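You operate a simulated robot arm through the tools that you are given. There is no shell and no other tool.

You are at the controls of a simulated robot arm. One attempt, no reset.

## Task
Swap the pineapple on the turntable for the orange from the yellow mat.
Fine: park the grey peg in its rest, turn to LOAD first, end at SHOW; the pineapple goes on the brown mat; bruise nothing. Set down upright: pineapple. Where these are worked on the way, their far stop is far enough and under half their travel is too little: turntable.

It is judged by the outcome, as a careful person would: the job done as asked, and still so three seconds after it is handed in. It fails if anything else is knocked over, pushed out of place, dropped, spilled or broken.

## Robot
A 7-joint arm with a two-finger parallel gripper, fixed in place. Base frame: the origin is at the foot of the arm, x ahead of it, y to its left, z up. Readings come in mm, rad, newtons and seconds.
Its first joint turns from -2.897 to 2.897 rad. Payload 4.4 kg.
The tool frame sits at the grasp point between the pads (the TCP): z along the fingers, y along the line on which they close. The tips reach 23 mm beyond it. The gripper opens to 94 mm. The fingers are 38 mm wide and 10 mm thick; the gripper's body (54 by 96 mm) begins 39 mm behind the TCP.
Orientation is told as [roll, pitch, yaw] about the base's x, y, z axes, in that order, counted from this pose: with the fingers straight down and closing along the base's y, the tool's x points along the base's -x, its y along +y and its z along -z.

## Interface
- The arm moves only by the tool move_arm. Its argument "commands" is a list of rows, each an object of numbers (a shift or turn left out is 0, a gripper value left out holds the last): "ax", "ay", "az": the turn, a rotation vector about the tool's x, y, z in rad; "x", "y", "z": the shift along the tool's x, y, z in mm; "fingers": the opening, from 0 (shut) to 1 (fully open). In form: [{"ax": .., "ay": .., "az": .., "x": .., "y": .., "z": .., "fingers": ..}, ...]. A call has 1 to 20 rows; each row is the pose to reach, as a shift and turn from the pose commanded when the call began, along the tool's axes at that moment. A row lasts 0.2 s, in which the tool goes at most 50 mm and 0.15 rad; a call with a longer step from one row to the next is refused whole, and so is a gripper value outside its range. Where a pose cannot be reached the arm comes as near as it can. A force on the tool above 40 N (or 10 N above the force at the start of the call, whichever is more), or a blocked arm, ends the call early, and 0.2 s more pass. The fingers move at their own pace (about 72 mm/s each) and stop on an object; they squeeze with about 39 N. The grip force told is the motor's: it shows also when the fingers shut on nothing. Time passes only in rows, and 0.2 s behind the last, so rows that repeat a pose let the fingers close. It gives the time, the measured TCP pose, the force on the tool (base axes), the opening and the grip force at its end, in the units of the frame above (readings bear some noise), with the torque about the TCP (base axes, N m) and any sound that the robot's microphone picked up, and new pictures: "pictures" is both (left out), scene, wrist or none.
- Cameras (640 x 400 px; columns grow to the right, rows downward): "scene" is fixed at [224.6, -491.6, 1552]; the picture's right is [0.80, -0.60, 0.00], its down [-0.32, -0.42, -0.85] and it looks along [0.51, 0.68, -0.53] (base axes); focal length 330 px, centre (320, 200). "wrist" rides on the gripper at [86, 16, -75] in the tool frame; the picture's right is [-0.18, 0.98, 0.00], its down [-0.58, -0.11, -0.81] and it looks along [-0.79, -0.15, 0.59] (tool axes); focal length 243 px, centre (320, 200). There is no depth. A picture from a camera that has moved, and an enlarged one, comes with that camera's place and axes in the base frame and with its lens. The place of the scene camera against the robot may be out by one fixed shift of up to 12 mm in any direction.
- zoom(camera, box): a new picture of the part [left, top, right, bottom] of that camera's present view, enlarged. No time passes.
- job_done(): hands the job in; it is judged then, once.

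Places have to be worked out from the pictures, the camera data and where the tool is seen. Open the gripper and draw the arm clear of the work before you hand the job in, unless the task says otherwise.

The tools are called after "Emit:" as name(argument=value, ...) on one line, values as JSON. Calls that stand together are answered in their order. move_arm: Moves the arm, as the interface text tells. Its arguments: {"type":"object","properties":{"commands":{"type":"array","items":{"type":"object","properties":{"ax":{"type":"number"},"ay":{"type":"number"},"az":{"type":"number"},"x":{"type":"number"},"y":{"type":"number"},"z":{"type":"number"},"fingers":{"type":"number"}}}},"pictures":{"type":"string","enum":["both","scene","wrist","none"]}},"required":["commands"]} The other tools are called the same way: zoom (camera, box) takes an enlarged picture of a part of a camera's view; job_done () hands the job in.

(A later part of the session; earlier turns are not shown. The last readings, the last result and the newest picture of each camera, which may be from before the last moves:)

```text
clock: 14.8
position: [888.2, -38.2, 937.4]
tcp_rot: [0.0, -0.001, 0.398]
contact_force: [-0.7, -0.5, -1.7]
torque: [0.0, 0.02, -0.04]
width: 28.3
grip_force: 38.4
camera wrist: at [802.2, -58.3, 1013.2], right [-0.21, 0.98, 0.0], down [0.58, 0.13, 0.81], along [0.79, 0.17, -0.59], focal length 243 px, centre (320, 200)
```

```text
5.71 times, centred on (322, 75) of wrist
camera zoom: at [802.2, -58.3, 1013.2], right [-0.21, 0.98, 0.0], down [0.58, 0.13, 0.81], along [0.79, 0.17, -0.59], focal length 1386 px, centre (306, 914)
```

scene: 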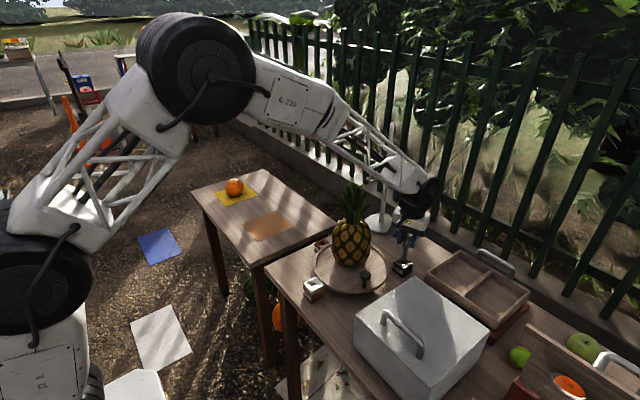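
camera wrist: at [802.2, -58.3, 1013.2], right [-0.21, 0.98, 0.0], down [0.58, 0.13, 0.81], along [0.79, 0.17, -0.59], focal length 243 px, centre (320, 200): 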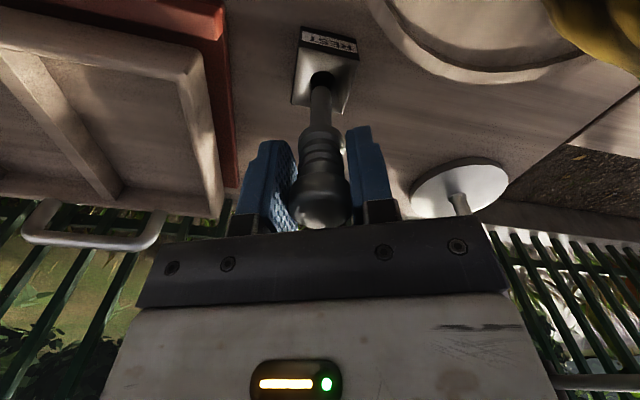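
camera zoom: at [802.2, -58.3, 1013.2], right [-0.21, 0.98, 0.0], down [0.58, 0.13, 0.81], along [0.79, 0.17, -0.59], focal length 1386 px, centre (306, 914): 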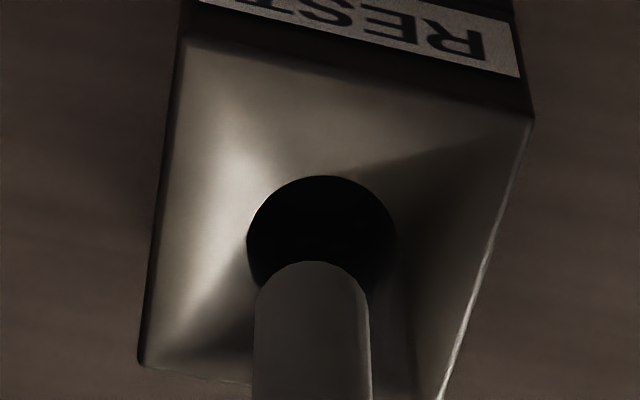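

The hole (≈20 mm) is directly below the 14 mm shaft within ~1–2 mm; hole mouth z≈846. I lower the peg gradually into it, watching force.

Emit:
move_arm(commands=[{"z": 6, "fingers": 0}, {"z": 12, "fingers": 0}, {"z": 18, "fingers": 0}, {"z": 24, "fingers": 0}, {"z": 30, "fingers": 0}, {"z": 36, "fingers": 0}, {"z": 36, "fingers": 0}])

Emit:
zoom(camera="scene", box=[385, 220, 425, 280])

Emit:
zoom(camera="wrist", box=[260, 20, 380, 140])

```text
clock: 16.4
position: [888.9, -38.4, 902.3]
tcp_rot: [0.0, -0.001, 0.398]
contact_force: [7.3, 5.5, 2.2]
torque: [0.34, -0.55, -0.01]
width: 28.5
grip_force: 39.7
camera wrist: at [802.6, -58.2, 977.6], right [-0.21, 0.98, 0.0], down [0.58, 0.13, 0.81], along [0.79, 0.17, -0.59], focal length 243 px, centre (320, 200)
```

scene: 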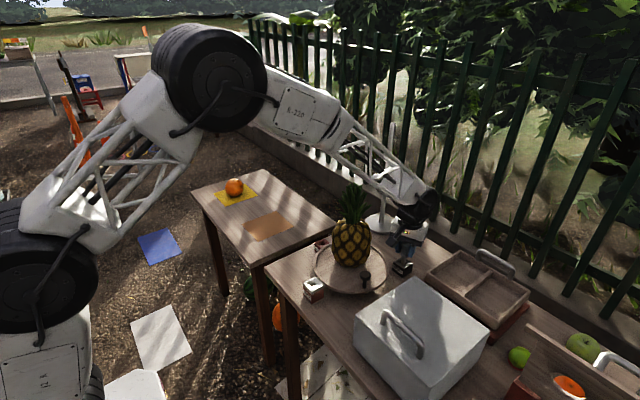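
wrist: 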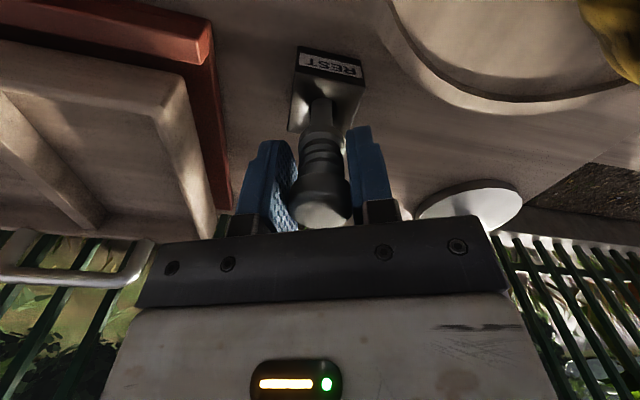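

```text
6.67 times, centred on (405, 250) of scene
camera zoom: at [224.6, -491.6, 1552.0], right [0.8, -0.6, 0.0], down [-0.32, -0.42, -0.85], along [0.51, 0.68, -0.53], focal length 2198 px, centre (-247, -133)
```

zoom: 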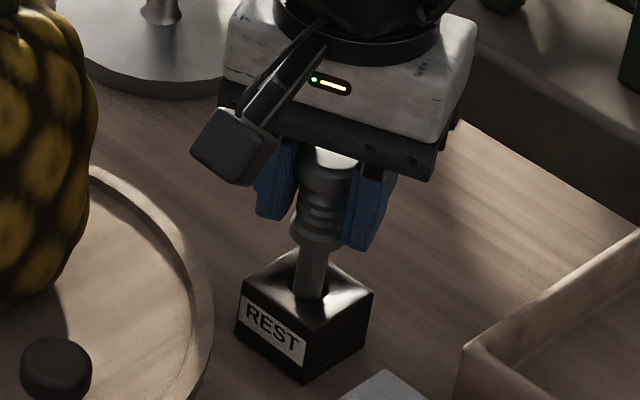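

```text
3.33 times, centred on (320, 80) of wrist
camera zoom: at [802.6, -58.2, 977.6], right [-0.21, 0.98, 0.0], down [0.58, 0.13, 0.81], along [0.79, 0.17, -0.59], focal length 809 px, centre (320, 600)
```

zoom: 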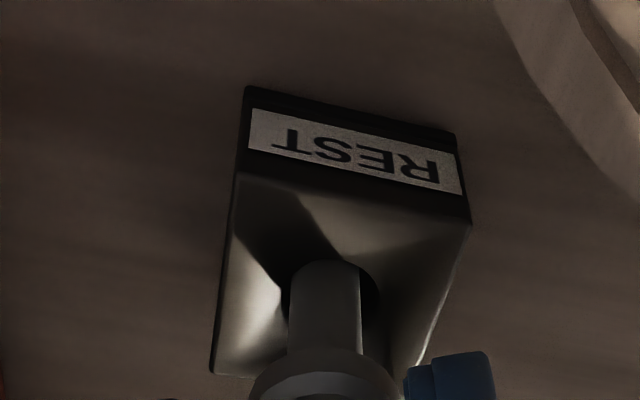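

The peg is in the hole, with a side force of about (+7,+5) N meaning the hole's centre lies slightly toward +x,+y. I shift ~2 mm that way to relieve it before lowering more.

Emit:
move_arm(commands=[{"x": -1.2, "y": 0.3, "fingers": 0}, {"x": -2.4, "y": 0.6, "fingers": 0}, {"x": -2.4, "y": 0.6, "fingers": 0}], pictures="none")

```text
clock: 17.2
position: [891.6, -38.5, 901.7]
tcp_rot: [-0.001, 0.0, 0.398]
contact_force: [0.1, 0.0, -1.2]
torque: [0.02, 0.0, 0.02]
width: 28.4
grip_force: 39.4
```

Force is zero now at (891.6,-38.5). I continue lowering in small steps.

Emit:
move_arm(commands=[{"z": 3, "fingers": 0}, {"z": 6, "fingers": 0}, {"z": 9, "fingers": 0}, {"z": 12, "fingers": 0}, {"z": 12, "fingers": 0}], pictures="none")

```text
clock: 18.4
position: [890.8, -38.1, 890.7]
tcp_rot: [0.0, -0.001, 0.398]
contact_force: [0.0, 0.7, -1.2]
torque: [0.0, 0.01, -0.01]
width: 28.5
grip_force: 39.1
```

Emit:
move_arm(commands=[{"z": 2, "fingers": 0}, {"z": 4, "fingers": 0}, {"z": 6, "fingers": 0}, {"z": 6, "fingers": 0}])

Emit:
zoom(camera="scene", box=[385, 220, 425, 280])

Emit:
zoom(camera="wrist", box=[260, 20, 380, 140])

```text
clock: 19.4
position: [890.4, -37.0, 886.0]
tcp_rot: [-0.001, -0.003, 0.396]
contact_force: [2.3, 2.2, 35.1]
torque: [0.07, -0.28, 0.01]
width: 28.8
grip_force: 38.5
camera wrist: at [804.5, -56.8, 960.7], right [-0.21, 0.98, 0.0], down [0.58, 0.13, 0.81], along [0.79, 0.17, -0.59], focal length 243 px, centre (320, 200)
```

scene: 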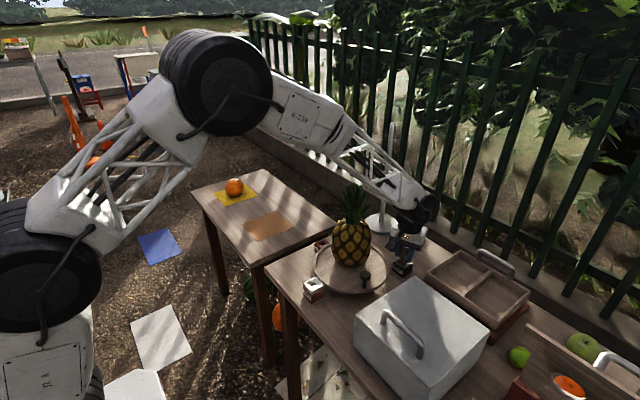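
wrist: 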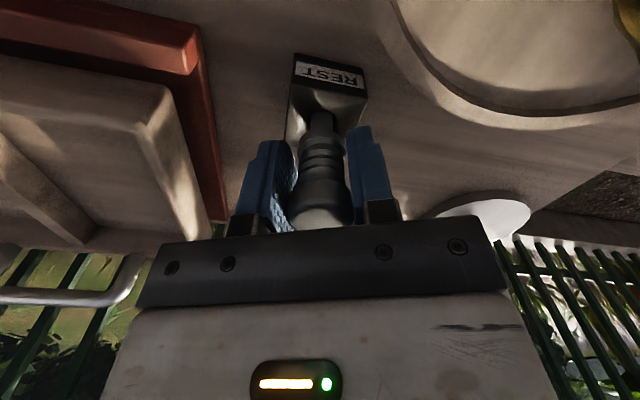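

```text
6.67 times, centred on (405, 250) of scene
camera zoom: at [224.6, -491.6, 1552.0], right [0.8, -0.6, 0.0], down [-0.32, -0.42, -0.85], along [0.51, 0.68, -0.53], focal length 2198 px, centre (-247, -133)
```

zoom: 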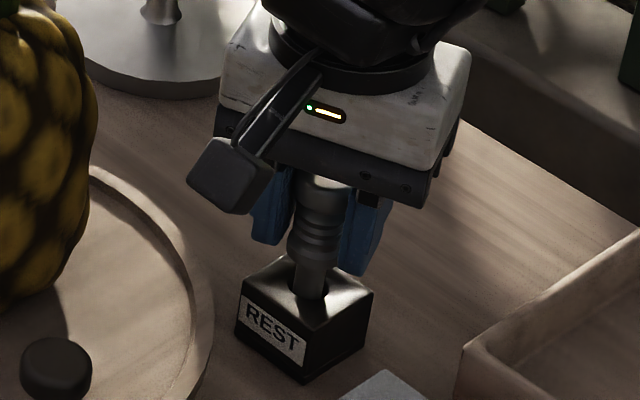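

```text
3.33 times, centred on (320, 80) of wrist
camera zoom: at [804.5, -56.8, 960.7], right [-0.21, 0.98, 0.0], down [0.58, 0.13, 0.81], along [0.79, 0.17, -0.59], focal length 809 px, centre (320, 600)
```

zoom: 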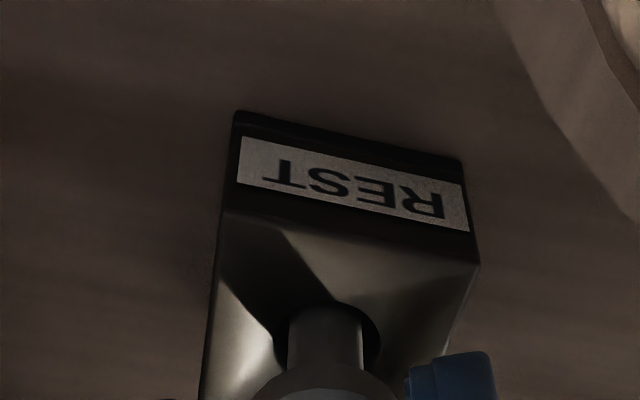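

A vertical reaction of 35 N shows the peg has bottomed in the REST hole. I back off ~2 mm to unload, then open partially so the fingers stay clear of the tray.

Emit:
move_arm(commands=[{"z": -1.5, "fingers": 0}, {"z": -2, "fingers": 0.25}, {"z": -2, "fingers": 0.4}, {"z": -2, "fingers": 0.55}, {"z": -2, "fingers": 0.55}])

Emit:
zoom(camera="scene", box=[385, 220, 425, 280])

```text
clock: 20.6
position: [889.9, -37.3, 884.4]
tcp_rot: [0.0, -0.001, 0.399]
contact_force: [-0.3, -0.3, 0.8]
torque: [0.01, 0.01, -0.04]
width: 51.9
grip_force: 0.1
camera wrist: at [803.5, -56.9, 960.9], right [-0.21, 0.98, 0.0], down [0.58, 0.13, 0.81], along [0.79, 0.17, -0.59], focal length 243 px, centre (320, 200)
```

scene: 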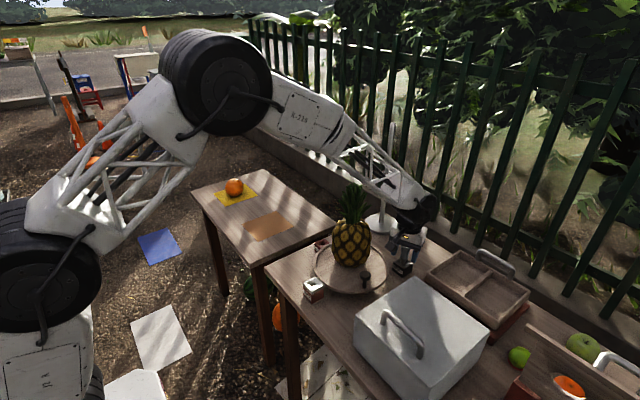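
wrist: 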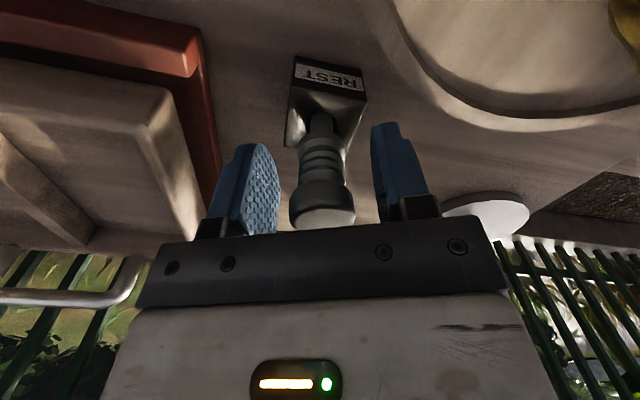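

```text
6.67 times, centred on (405, 250) of scene
camera zoom: at [224.6, -491.6, 1552.0], right [0.8, -0.6, 0.0], down [-0.32, -0.42, -0.85], along [0.51, 0.68, -0.53], focal length 2198 px, centre (-247, -133)
```

zoom: 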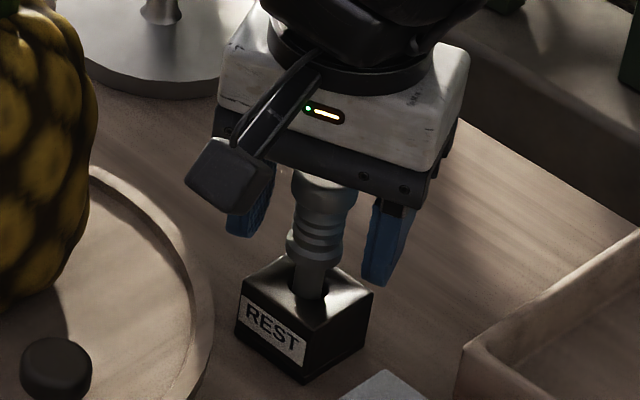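

The peg is standing free in REST. I raise straight up with the fingers held half-open.

Emit:
move_arm(commands=[{"z": -15, "fingers": 0.55}, {"z": -35, "fingers": 0.55}, {"z": -65, "fingers": 0.55}, {"z": -100, "fingers": 0.55}, {"z": -140, "fingers": 0.55}, {"z": -165, "fingers": 0.55}, {"z": -165, "fingers": 0.55}])

Emit:
zoom(camera="scene", box=[340, 200, 430, 300])

Emit:
zoom(camera="wrist", box=[240, 0, 640, 200])

```text
clock: 22.2
position: [892.4, -38.0, 1053.6]
tcp_rot: [0.001, 0.001, 0.397]
contact_force: [0.7, 0.3, 0.6]
torque: [0.01, 0.04, 0.01]
width: 51.4
grip_force: 0.0
camera wrist: at [805.1, -57.5, 1128.1], right [-0.21, 0.98, 0.0], down [0.58, 0.13, 0.81], along [0.79, 0.17, -0.59], focal length 243 px, centre (320, 200)
```

scene: 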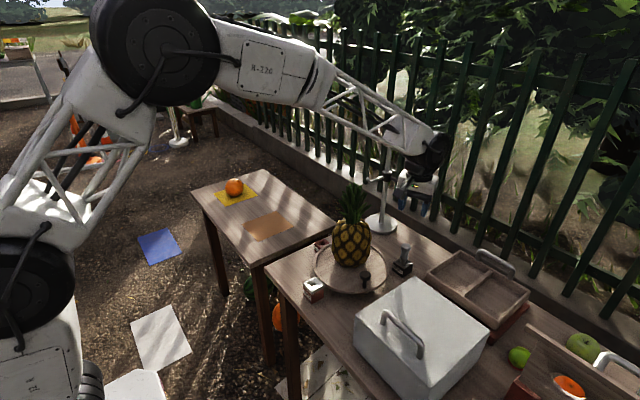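
wrist: 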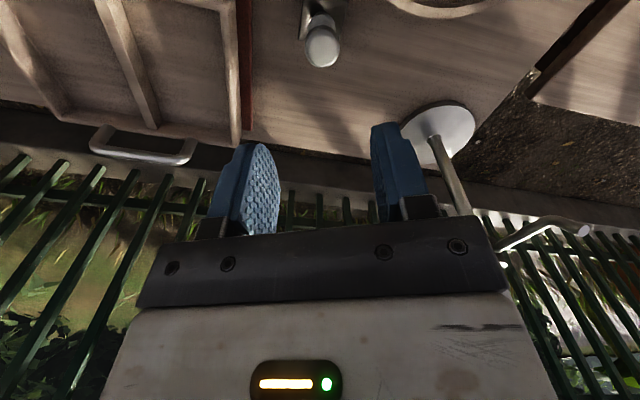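

```text
4.00 times, centred on (385, 250) of scene
camera zoom: at [224.6, -491.6, 1552.0], right [0.8, -0.6, 0.0], down [-0.32, -0.42, -0.85], along [0.51, 0.68, -0.53], focal length 1319 px, centre (60, 0)
```

zoom: 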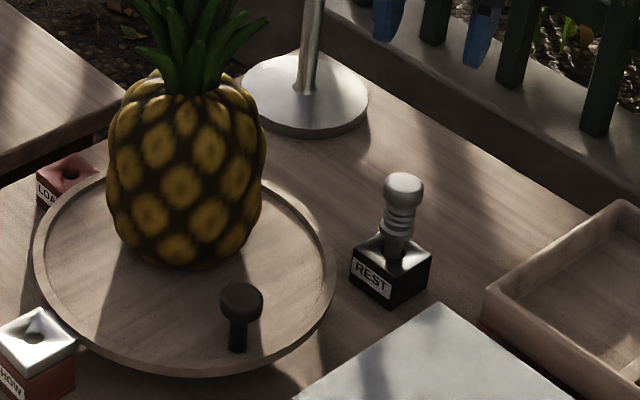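

```text
1.60 times, centred on (440, 100) of wrist
camera zoom: at [805.1, -57.5, 1128.1], right [-0.21, 0.98, 0.0], down [0.58, 0.13, 0.81], along [0.79, 0.17, -0.59], focal length 388 px, centre (128, 360)
```

zoom: 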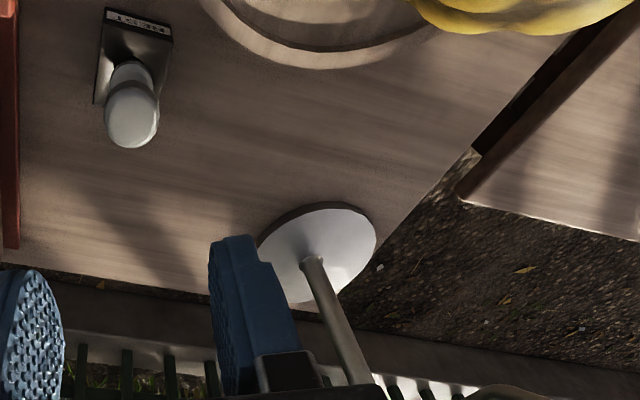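

The peg is properly parked. Knob head ≈(713,-41), top z≈898. Next I travel around the -y side to above the knob, turning the tool so its closing line is tangential and the camera faces outward.

Emit:
move_arm(commands=[{"x": 27.2, "y": -5.4, "az": -0.11, "fingers": 0.6}, {"x": 54.4, "y": -10.8, "az": -0.22, "fingers": 0.6}, {"x": 81.6, "y": -16.2, "az": -0.33, "fingers": 0.6}, {"x": 108.8, "y": -21.6, "az": -0.44, "fingers": 0.6}, {"x": 127.4, "y": -9.2, "z": 10, "az": -0.549, "fingers": 0.6}, {"x": 146.1, "y": 3.2, "z": 20, "az": -0.658, "fingers": 0.6}, {"x": 164.8, "y": 15.6, "z": 30, "az": -0.768, "fingers": 0.6}, {"x": 183.4, "y": 28.1, "z": 40, "az": -0.877, "fingers": 0.6}, {"x": 183.4, "y": 28.1, "z": 40, "az": -0.877, "fingers": 0.6}])

Emit:
zoom(camera="wrist", box=[200, 0, 440, 150])

```text
clock: 24.2
position: [713.1, -83.9, 1011.4]
tcp_rot: [-0.001, -0.001, 1.276]
contact_force: [0.4, 0.9, -0.5]
torque: [-0.01, 0.0, 0.0]
width: 56.2
grip_force: 0.0
camera wrist: at [670.5, -162.5, 1087.2], right [-0.89, 0.46, 0.0], down [0.27, 0.52, 0.81], along [0.37, 0.72, -0.59], focal length 243 px, centre (320, 200)
```

scene: 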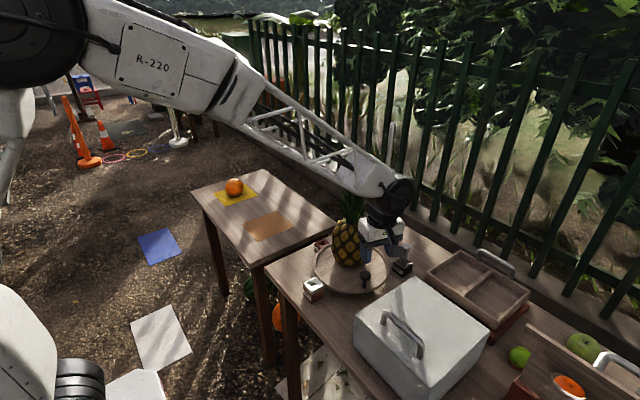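
wrist: 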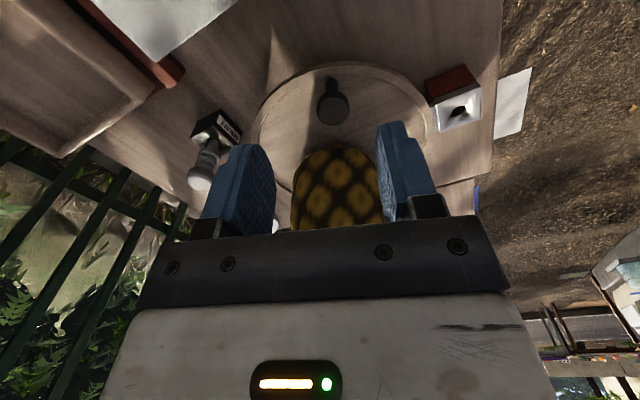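

```text
2.67 times, centred on (320, 75) of wrist
camera zoom: at [670.5, -162.5, 1087.2], right [-0.89, 0.46, 0.0], down [0.27, 0.52, 0.81], along [0.37, 0.72, -0.59], focal length 647 px, centre (320, 533)
```

zoom: 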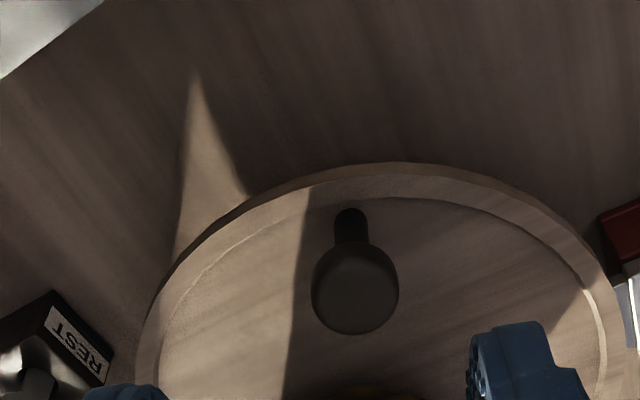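

Updated knob estimate: head centre ≈(718,-43), top z≈891, head ⌀30; turntable centre ≈(747,50) (SHOW and LOAD blocks both ~142 mm out). I lower the half-open fingers to straddle the knob head, tips at ~863.

Emit:
move_arm(commands=[{"x": -20, "y": 3.6, "z": 10, "fingers": 0.6}, {"x": -41, "y": 7.3, "z": 30, "fingers": 0.6}, {"x": -41, "y": 7.3, "z": 60, "fingers": 0.6}, {"x": -41, "y": 7.3, "z": 85, "fingers": 0.6}, {"x": -41, "y": 7.3, "z": 100, "fingers": 0.6}, {"x": -41, "y": 7.3, "z": 100, "fingers": 0.6}])

Emit:
zoom(camera="wrist", box=[200, 20, 440, 240])

Emit:
zoom(camera="scene", box=[320, 200, 410, 300])

```text
clock: 25.6
position: [716.7, -41.6, 911.2]
tcp_rot: [0.0, 0.0, 1.275]
contact_force: [0.1, 0.1, -0.2]
torque: [0.02, 0.03, -0.05]
width: 56.2
grip_force: 0.0
camera wrist: at [675.1, -120.8, 986.9], right [-0.89, 0.46, 0.0], down [0.27, 0.52, 0.81], along [0.37, 0.71, -0.59], focal length 243 px, centre (320, 200)
```

scene: 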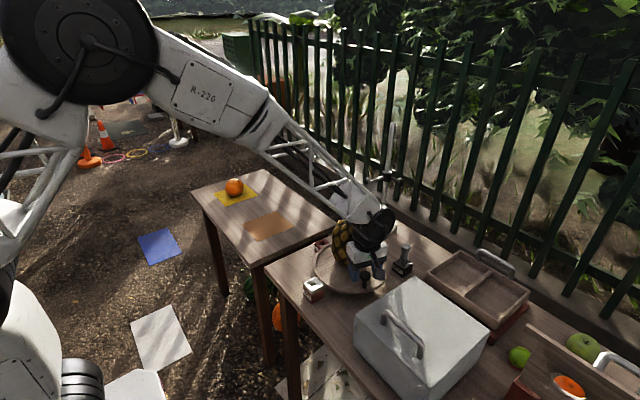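
wrist: 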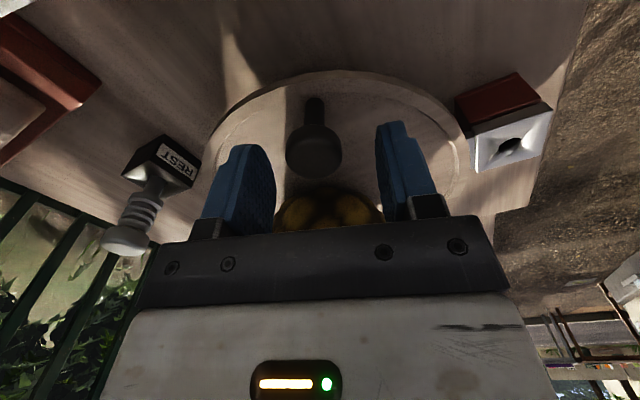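

```text
1.82 times, centred on (320, 130) of wrist
camera zoom: at [675.1, -120.8, 986.9], right [-0.89, 0.46, 0.0], down [0.27, 0.52, 0.81], along [0.37, 0.71, -0.59], focal length 441 px, centre (320, 327)
```

zoom: 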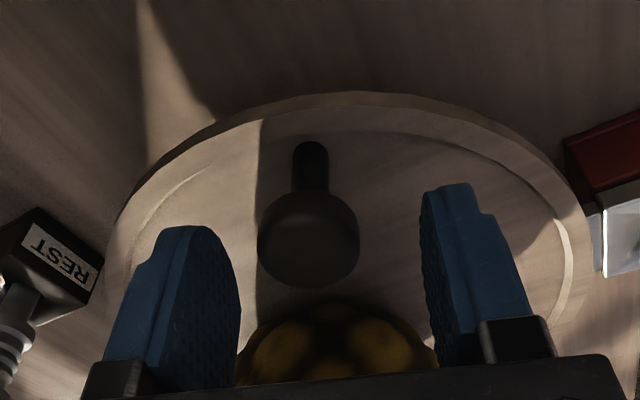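

```text
4.00 times, centred on (365, 250) of scene
camera zoom: at [224.6, -491.6, 1552.0], right [0.8, -0.6, 0.0], down [-0.32, -0.42, -0.85], along [0.51, 0.68, -0.53], focal length 1319 px, centre (140, 0)
```

zoom: 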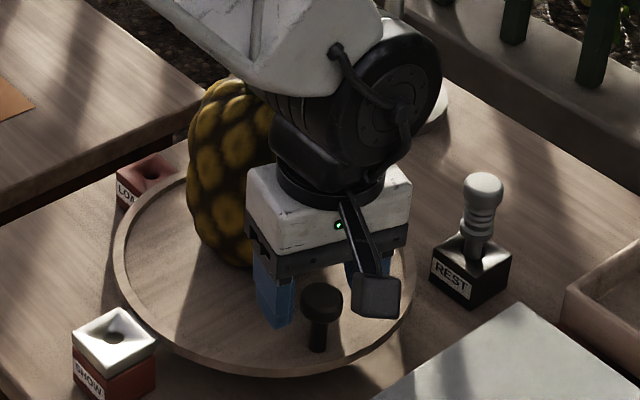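

The knob sits between the fingers at ≈(719,-43). I recentre by 2–3 mm and lower the last 25 mm so the pads flank the knob head.

Emit:
move_arm(commands=[{"x": 1.3, "y": -2.5, "z": 0, "fingers": 0.6}, {"x": 1.3, "y": -2.5, "z": 10, "fingers": 0.6}, {"x": 1.3, "y": -2.5, "z": 19, "fingers": 0.6}, {"x": 1.3, "y": -2.5, "z": 25, "fingers": 0.6}, {"x": 1.3, "y": -2.5, "z": 25, "fingers": 0.6}])

Emit:
zoom(camera="wrist", box=[200, 60, 440, 240])

Emit:
zoom(camera="scene", box=[320, 200, 410, 300])

```text
clock: 26.8
position: [717.7, -42.8, 885.4]
tcp_rot: [0.0, 0.001, 1.275]
contact_force: [0.2, -0.5, 0.4]
torque: [0.02, 0.01, 0.0]
width: 56.2
grip_force: 0.0
camera wrist: at [677.1, -121.8, 961.6], right [-0.89, 0.46, 0.0], down [0.27, 0.52, 0.81], along [0.37, 0.71, -0.59], focal length 243 px, centre (320, 200)
```

scene: 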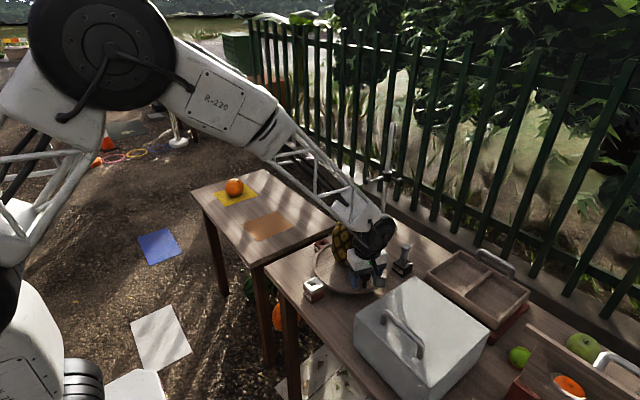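
wrist: 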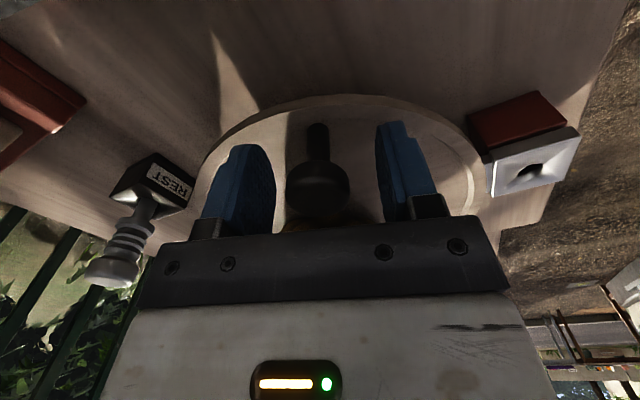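

```text
2.22 times, centred on (320, 150) of wrist
camera zoom: at [677.1, -121.8, 961.6], right [-0.89, 0.46, 0.0], down [0.27, 0.52, 0.81], along [0.37, 0.71, -0.59], focal length 539 px, centre (320, 311)
```

zoom: 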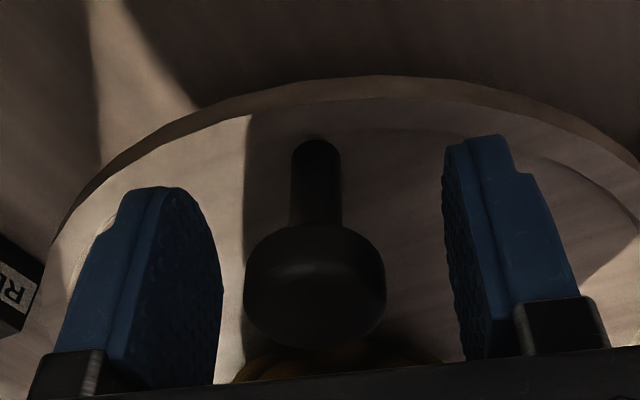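

```text
4.00 times, centred on (365, 250) of scene
camera zoom: at [224.6, -491.6, 1552.0], right [0.8, -0.6, 0.0], down [-0.32, -0.42, -0.85], along [0.51, 0.68, -0.53], focal length 1319 px, centre (140, 0)
```

zoom: 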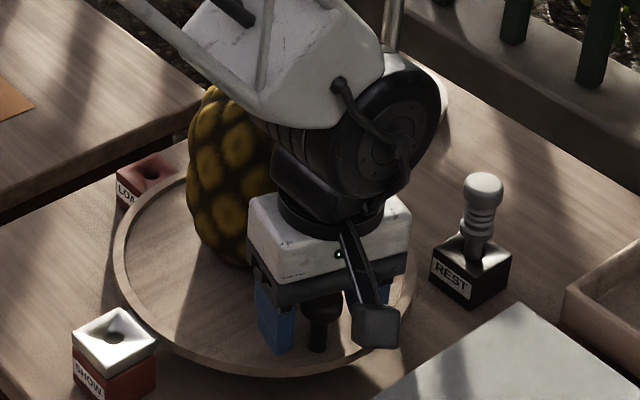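

Pads flank the knob with ~13 mm clearance each side and no contact. I start turning clockwise (from SHOW toward LOAD) along the arc about (747,50), slowly, and see whether it moves.

Emit:
move_arm(commands=[{"x": -0.13, "y": 5.1, "az": 0.0524, "fingers": 0.6}, {"x": -0.53, "y": 10.2, "az": 0.1047, "fingers": 0.6}, {"x": -1.2, "y": 15.2, "az": 0.1571, "fingers": 0.6}, {"x": -2.1, "y": 20.2, "az": 0.2094, "fingers": 0.6}, {"x": -3.3, "y": 25.2, "az": 0.2618, "fingers": 0.6}, {"x": -4.8, "y": 30.1, "az": 0.3142, "fingers": 0.6}, {"x": -6.5, "y": 34.9, "az": 0.3665, "fingers": 0.6}])

Emit:
zoom(camera="wrist", box=[200, 60, 440, 240])

Emit:
zoom(camera="scene", box=[320, 200, 410, 300])

```text
clock: 28.4
position: [687.1, -27.3, 886.2]
tcp_rot: [-0.001, 0.001, 0.909]
contact_force: [-0.6, 0.3, -0.3]
torque: [-0.02, 0.01, 0.03]
width: 56.5
grip_force: 0.6
camera wrist: at [620.0, -86.6, 962.1], right [-0.66, 0.75, 0.0], down [0.44, 0.39, 0.81], along [0.6, 0.53, -0.59], focal length 243 px, centre (320, 200)
```

scene: 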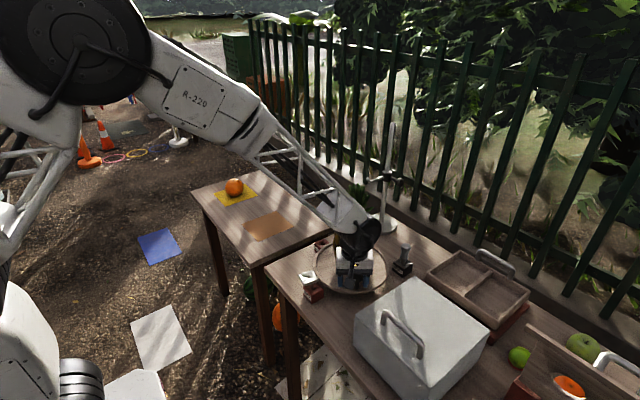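
wrist: 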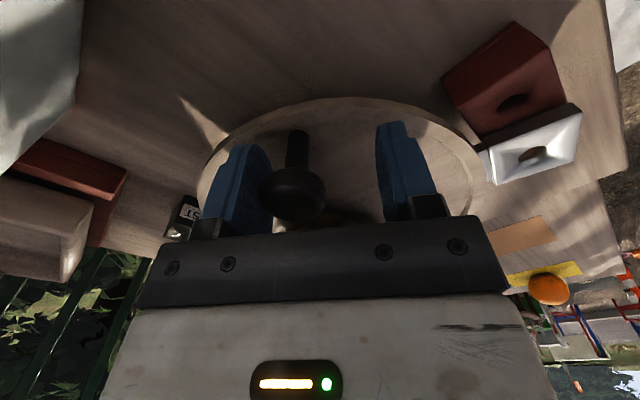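

```text
2.22 times, centred on (320, 150) of wrist
camera zoom: at [620.0, -86.6, 962.1], right [-0.66, 0.75, 0.0], down [0.44, 0.39, 0.81], along [0.6, 0.53, -0.59], focal length 539 px, centre (320, 311)
```

zoom: 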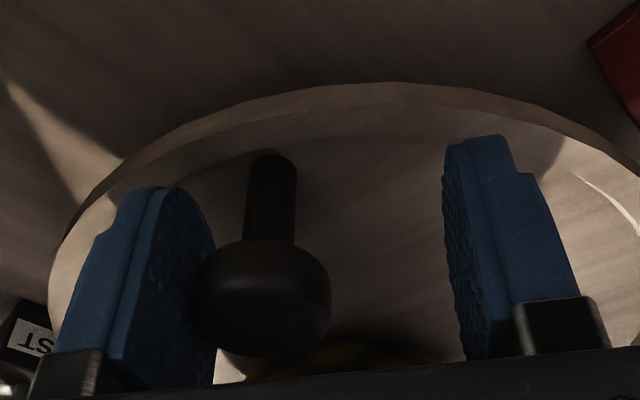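

```text
4.00 times, centred on (365, 250) of scene
camera zoom: at [224.6, -491.6, 1552.0], right [0.8, -0.6, 0.0], down [-0.32, -0.42, -0.85], along [0.51, 0.68, -0.53], focal length 1319 px, centre (140, 0)
```

zoom: 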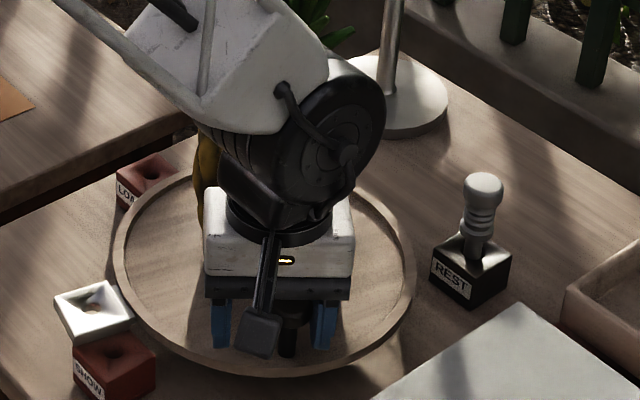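

The white funnel on the SHOW block was a lug on the turntable: it has moved off the SHOW block toward LOAD, so clockwise is the right direction and it turns freely. I continue along the arc.

Emit:
move_arm(commands=[{"x": -0.13, "y": 5.1, "az": 0.0524, "fingers": 0.6}, {"x": -0.53, "y": 10.19, "az": 0.1047, "fingers": 0.6}, {"x": -1.2, "y": 15.25, "az": 0.1571, "fingers": 0.6}, {"x": -2.13, "y": 20.27, "az": 0.2094, "fingers": 0.6}, {"x": -3.32, "y": 25.23, "az": 0.2618, "fingers": 0.6}, {"x": -4.77, "y": 30.13, "az": 0.3142, "fingers": 0.6}, {"x": -6.48, "y": 34.94, "az": 0.3665, "fingers": 0.6}, {"x": -8.43, "y": 39.66, "az": 0.4189, "fingers": 0.6}, {"x": -10.63, "y": 44.26, "az": 0.4712, "fingers": 0.6}, {"x": -13.06, "y": 48.75, "az": 0.5236, "fingers": 0.6}, {"x": -15.73, "y": 53.1, "az": 0.576, "fingers": 0.6}, {"x": -18.62, "y": 57.31, "az": 0.6283, "fingers": 0.6}, {"x": -21.73, "y": 61.36, "az": 0.6807, "fingers": 0.6}, {"x": -25.04, "y": 65.24, "az": 0.733, "fingers": 0.6}, {"x": -28.56, "y": 68.94, "az": 0.7854, "fingers": 0.6}])

Emit:
zoom(camera="wrist", box=[200, 60, 440, 240])

Emit:
zoom(camera="scene", box=[290, 190, 410, 310])

```text
clock: 31.6
position: [650.5, 36.8, 884.9]
tcp_rot: [0.0, 0.0, 0.122]
contact_force: [0.2, -0.8, -0.6]
torque: [0.01, -0.01, -0.01]
width: 56.5
grip_force: 0.6
camera wrist: at [561.2, 42.3, 960.9], right [0.06, 1.0, 0.0], down [0.59, -0.04, 0.81], along [0.8, -0.05, -0.59], focal length 243 px, centre (320, 200)
```

scene: 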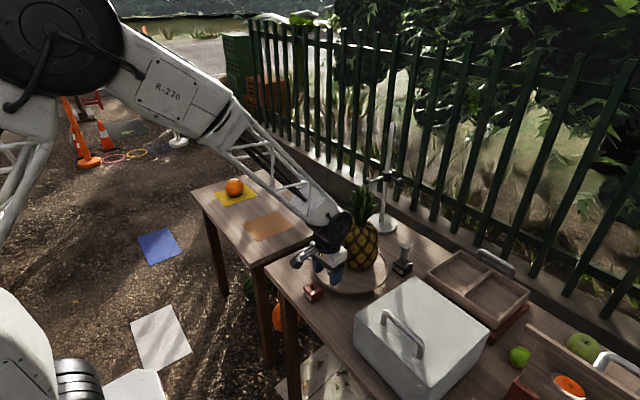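
wrist: 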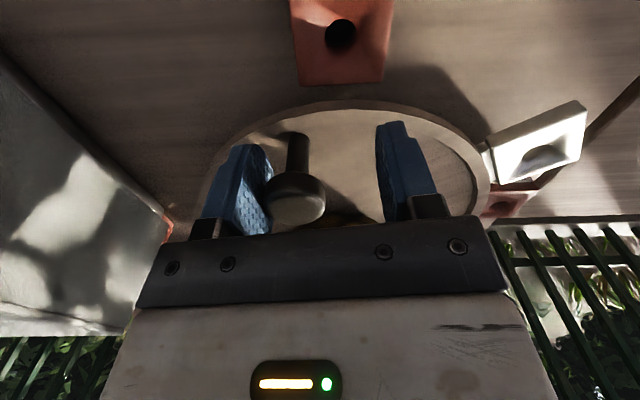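

```text
2.22 times, centred on (320, 150) of wrist
camera zoom: at [561.2, 42.3, 960.9], right [0.06, 1.0, 0.0], down [0.59, -0.04, 0.81], along [0.8, -0.05, -0.59], focal length 539 px, centre (320, 311)
```

zoom: 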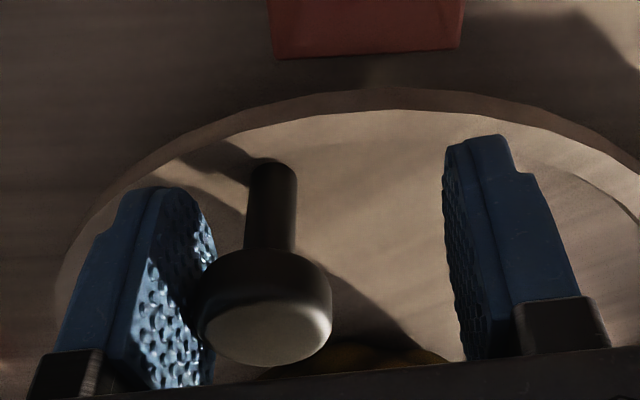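

```text
3.33 times, centred on (350, 250) of scene
camera zoom: at [224.6, -491.6, 1552.0], right [0.8, -0.6, 0.0], down [-0.32, -0.42, -0.85], along [0.51, 0.68, -0.53], focal length 1099 px, centre (220, 33)
```

zoom: 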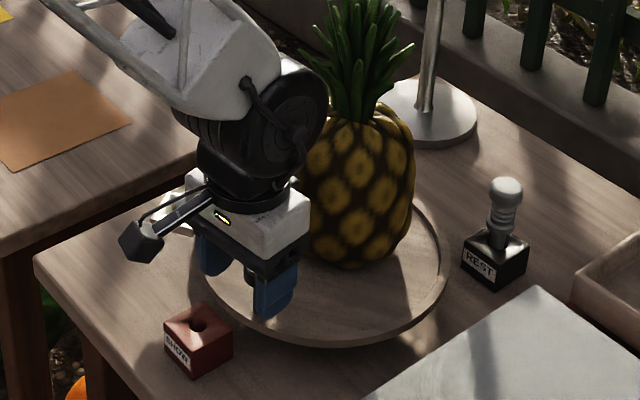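

The knob follows steadily; the lug has gone ~57° and nears the LOAD block. I turn another 27° and then check alignment.

Emit:
move_arm(commands=[{"x": -0.13, "y": 5.1, "az": 0.0524, "fingers": 0.6}, {"x": -0.53, "y": 10.19, "az": 0.1047, "fingers": 0.6}, {"x": -1.2, "y": 15.25, "az": 0.1571, "fingers": 0.6}, {"x": -2.13, "y": 20.27, "az": 0.2094, "fingers": 0.6}, {"x": -3.32, "y": 25.23, "az": 0.2618, "fingers": 0.6}, {"x": -4.77, "y": 30.13, "az": 0.3142, "fingers": 0.6}, {"x": -6.48, "y": 34.94, "az": 0.3665, "fingers": 0.6}, {"x": -8.43, "y": 39.66, "az": 0.4189, "fingers": 0.6}, {"x": -10.63, "y": 44.26, "az": 0.4712, "fingers": 0.6}])

Emit:
zoom(camera="wrist", box=[200, 30, 640, 240])

Emit:
zoom(camera="scene", box=[290, 190, 410, 310])

```text
clock: 33.6
position: [655.3, 83.2, 884.9]
tcp_rot: [0.0, 0.0, -0.35]
contact_force: [-0.4, -0.3, -0.6]
torque: [0.02, -0.03, 0.03]
width: 56.3
grip_force: 0.0
camera wrist: at [578.6, 127.7, 961.8], right [0.51, 0.86, 0.0], down [0.51, -0.3, 0.81], along [0.69, -0.41, -0.59], focal length 243 px, centre (320, 200)
```

scene: 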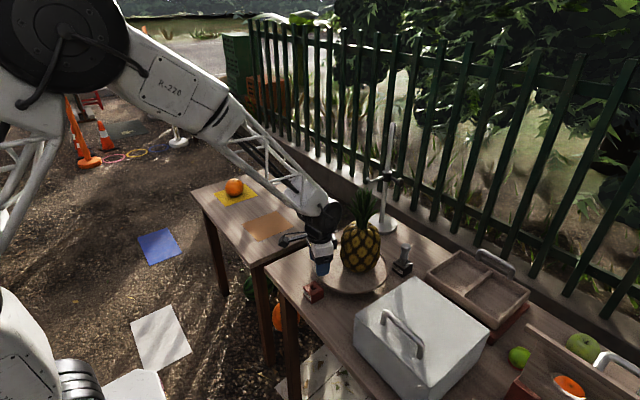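
wrist: 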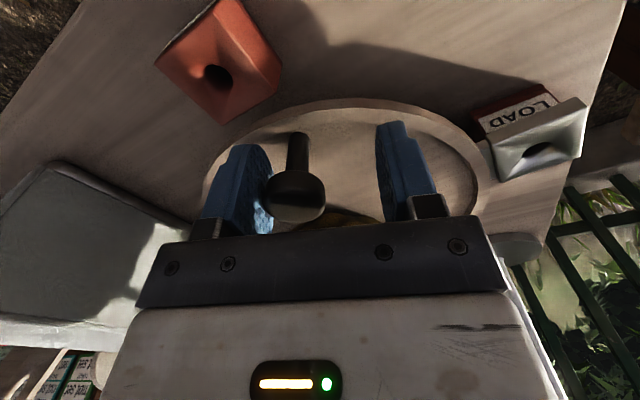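

```text
1.45 times, centred on (420, 135) of wrist
camera zoom: at [578.6, 127.7, 961.8], right [0.51, 0.86, 0.0], down [0.51, -0.3, 0.81], along [0.69, -0.41, -0.59], focal length 353 px, centre (174, 294)
```

zoom: 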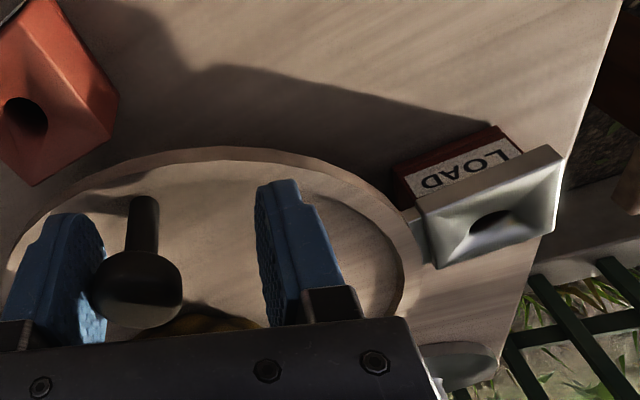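

```text
3.33 times, centred on (350, 250) of scene
camera zoom: at [224.6, -491.6, 1552.0], right [0.8, -0.6, 0.0], down [-0.32, -0.42, -0.85], along [0.51, 0.68, -0.53], focal length 1099 px, centre (220, 33)
```

zoom: 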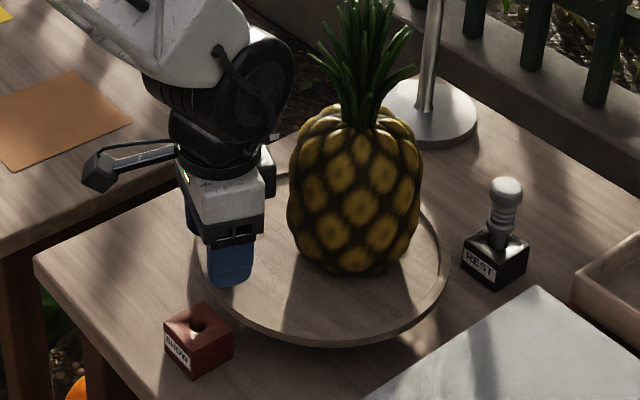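

The lug is ~6° short of the LOAD block. I go on in small 1.5° increments, watching for the stop.

Emit:
move_arm(commands=[{"x": -0.03, "y": 2.55, "az": 0.0262, "fingers": 0.6}, {"x": -0.13, "y": 5.1, "az": 0.0524, "fingers": 0.6}, {"x": -0.3, "y": 7.65, "az": 0.0785, "fingers": 0.6}, {"x": -0.53, "y": 10.19, "az": 0.1047, "fingers": 0.6}, {"x": -0.53, "y": 10.19, "az": 0.1047, "fingers": 0.6}])

Emit:
zoom(camera="wrist", box=[200, 30, 640, 240])

```text
clock: 34.8
position: [659.4, 93.2, 886.3]
tcp_rot: [0.002, 0.0, -0.452]
contact_force: [-0.8, -0.4, 0.2]
torque: [0.02, 0.02, 0.03]
width: 56.6
grip_force: 0.4
camera wrist: at [587.9, 144.1, 961.6], right [0.6, 0.8, 0.0], down [0.48, -0.35, 0.81], along [0.65, -0.48, -0.59], focal length 243 px, centre (320, 200)
```

scene: 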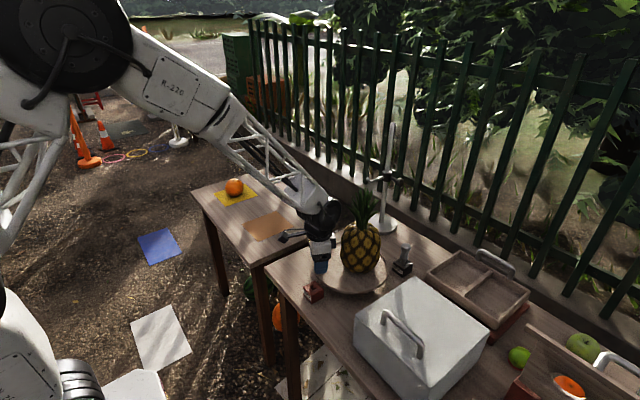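
wrist: 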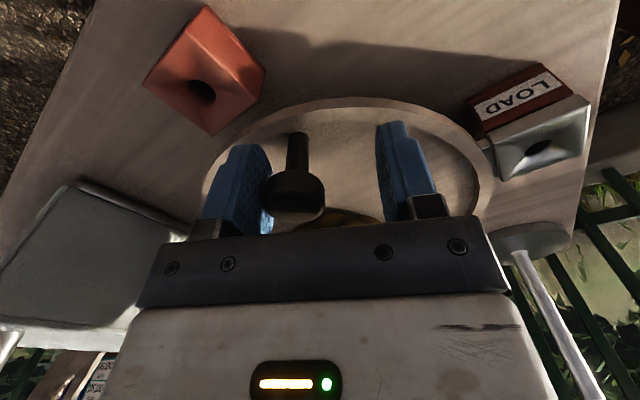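

```text
1.45 times, centred on (420, 135) of wrist
camera zoom: at [587.9, 144.1, 961.6], right [0.6, 0.8, 0.0], down [0.48, -0.35, 0.81], along [0.65, -0.48, -0.59], focal length 353 px, centre (174, 294)
```

zoom: 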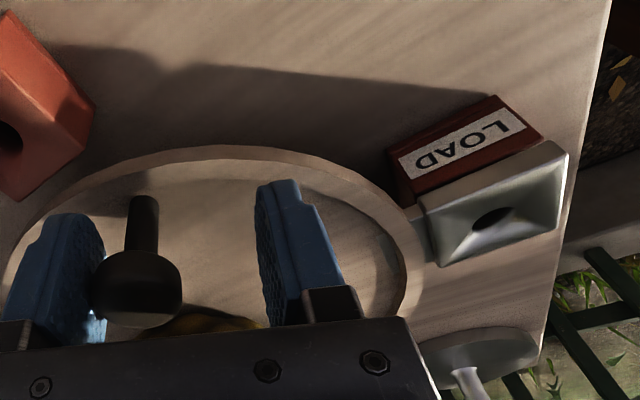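

Still no stop felt; the lug is about over the LOAD block. I continue gently until the stop is reached.

Emit:
move_arm(commands=[{"x": -0.01, "y": 1.7, "az": 0.0175, "fingers": 0.6}, {"x": -0.06, "y": 3.4, "az": 0.0349, "fingers": 0.6}, {"x": -0.13, "y": 5.1, "az": 0.0524, "fingers": 0.6}, {"x": -0.13, "y": 5.1, "az": 0.0524, "fingers": 0.6}])

Emit:
zoom(camera="wrist", box=[200, 30, 640, 240])

Emit:
zoom(camera="scene", box=[290, 190, 410, 310])

```text
clock: 35.8
position: [661.5, 98.1, 885.9]
tcp_rot: [0.0, 0.0, -0.504]
contact_force: [-0.6, -0.5, 0.2]
torque: [0.0, -0.02, -0.02]
width: 56.3
grip_force: 0.4
camera wrist: at [593.0, 152.1, 961.8], right [0.64, 0.77, 0.0], down [0.46, -0.38, 0.81], along [0.62, -0.51, -0.59], focal length 243 px, centre (320, 200)
```

scene: 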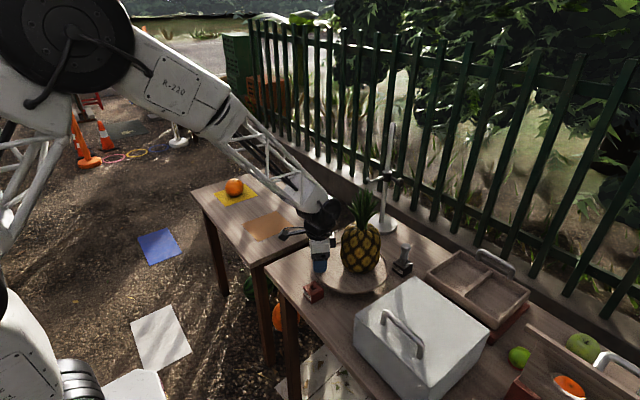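
wrist: 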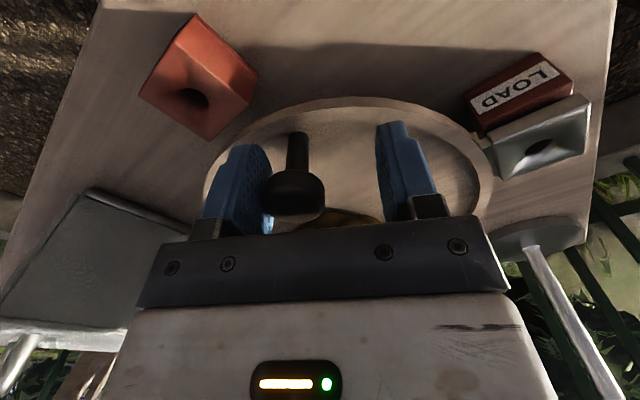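

```text
1.45 times, centred on (420, 135) of wrist
camera zoom: at [593.0, 152.1, 961.8], right [0.64, 0.77, 0.0], down [0.46, -0.38, 0.81], along [0.62, -0.51, -0.59], focal length 353 px, centre (174, 294)
```

zoom: 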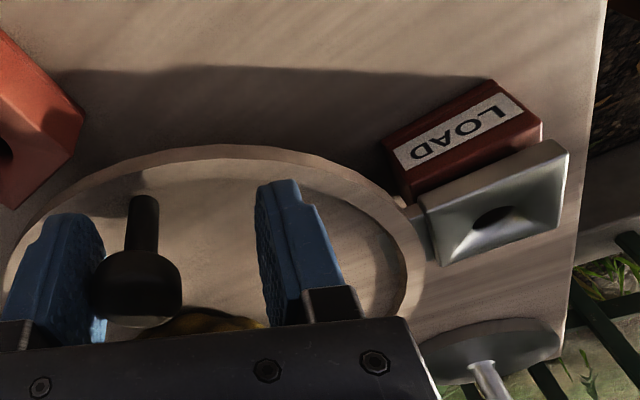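

```text
3.33 times, centred on (350, 250) of scene
camera zoom: at [224.6, -491.6, 1552.0], right [0.8, -0.6, 0.0], down [-0.32, -0.42, -0.85], along [0.51, 0.68, -0.53], focal length 1099 px, centre (220, 33)
```

zoom: 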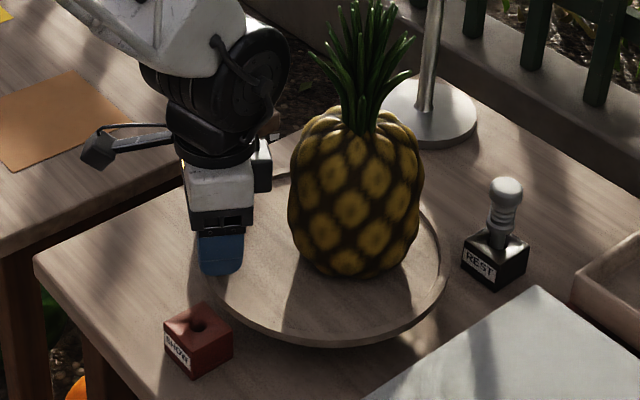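

By projection the lug hole is at ≈(744,189), within ~3 mm of the LOAD hole. I nudge a few more degrees to reach the stop if there is one.

Emit:
move_arm(commands=[{"x": 0, "y": 1.3, "az": 0.0131, "fingers": 0.6}, {"x": -0.03, "y": 2.6, "az": 0.0262, "fingers": 0.6}, {"x": -0.08, "y": 3.9, "az": 0.0393, "fingers": 0.6}, {"x": -0.13, "y": 5.1, "az": 0.0524, "fingers": 0.6}, {"x": -0.13, "y": 5.1, "az": 0.0524, "fingers": 0.6}])

Emit:
zoom(camera="wrist", box=[200, 30, 640, 240])

```text
clock: 37.0
position: [663.3, 102.5, 886.5]
tcp_rot: [0.0, 0.0, -0.557]
contact_force: [-0.6, 0.8, -0.4]
torque: [-0.01, -0.01, 0.01]
width: 56.4
grip_force: 0.0
camera wrist: at [598.0, 160.2, 961.6], right [0.68, 0.74, 0.0], down [0.44, -0.4, 0.81], along [0.59, -0.55, -0.59], focal length 243 px, centre (320, 200)
```

scene: 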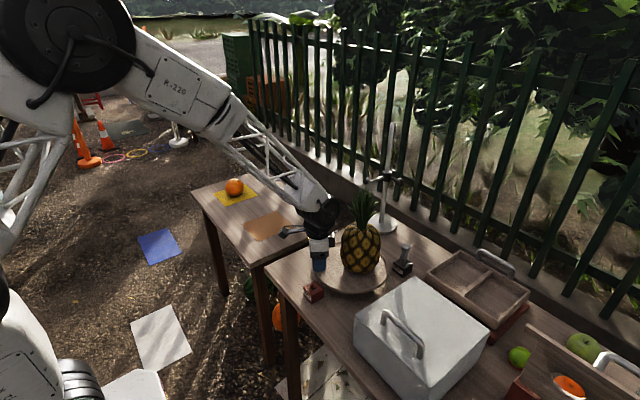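
wrist: 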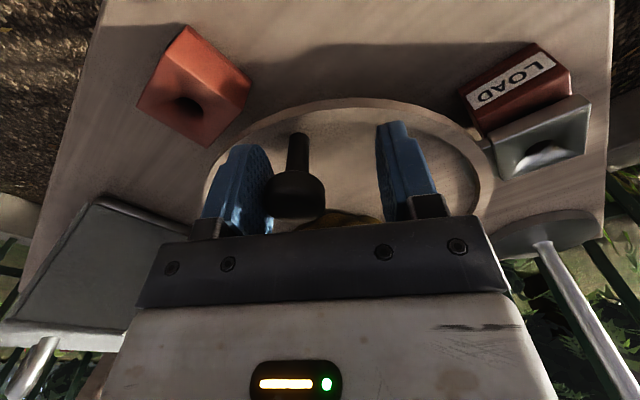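

```text
1.45 times, centred on (420, 135) of wrist
camera zoom: at [598.0, 160.2, 961.6], right [0.68, 0.74, 0.0], down [0.44, -0.4, 0.81], along [0.59, -0.55, -0.59], focal length 353 px, centre (174, 294)
```

zoom: 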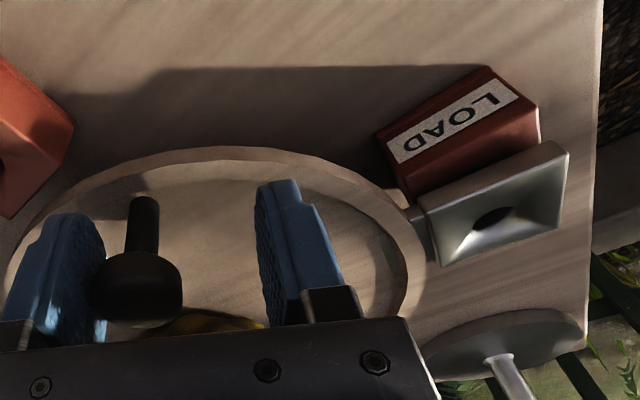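

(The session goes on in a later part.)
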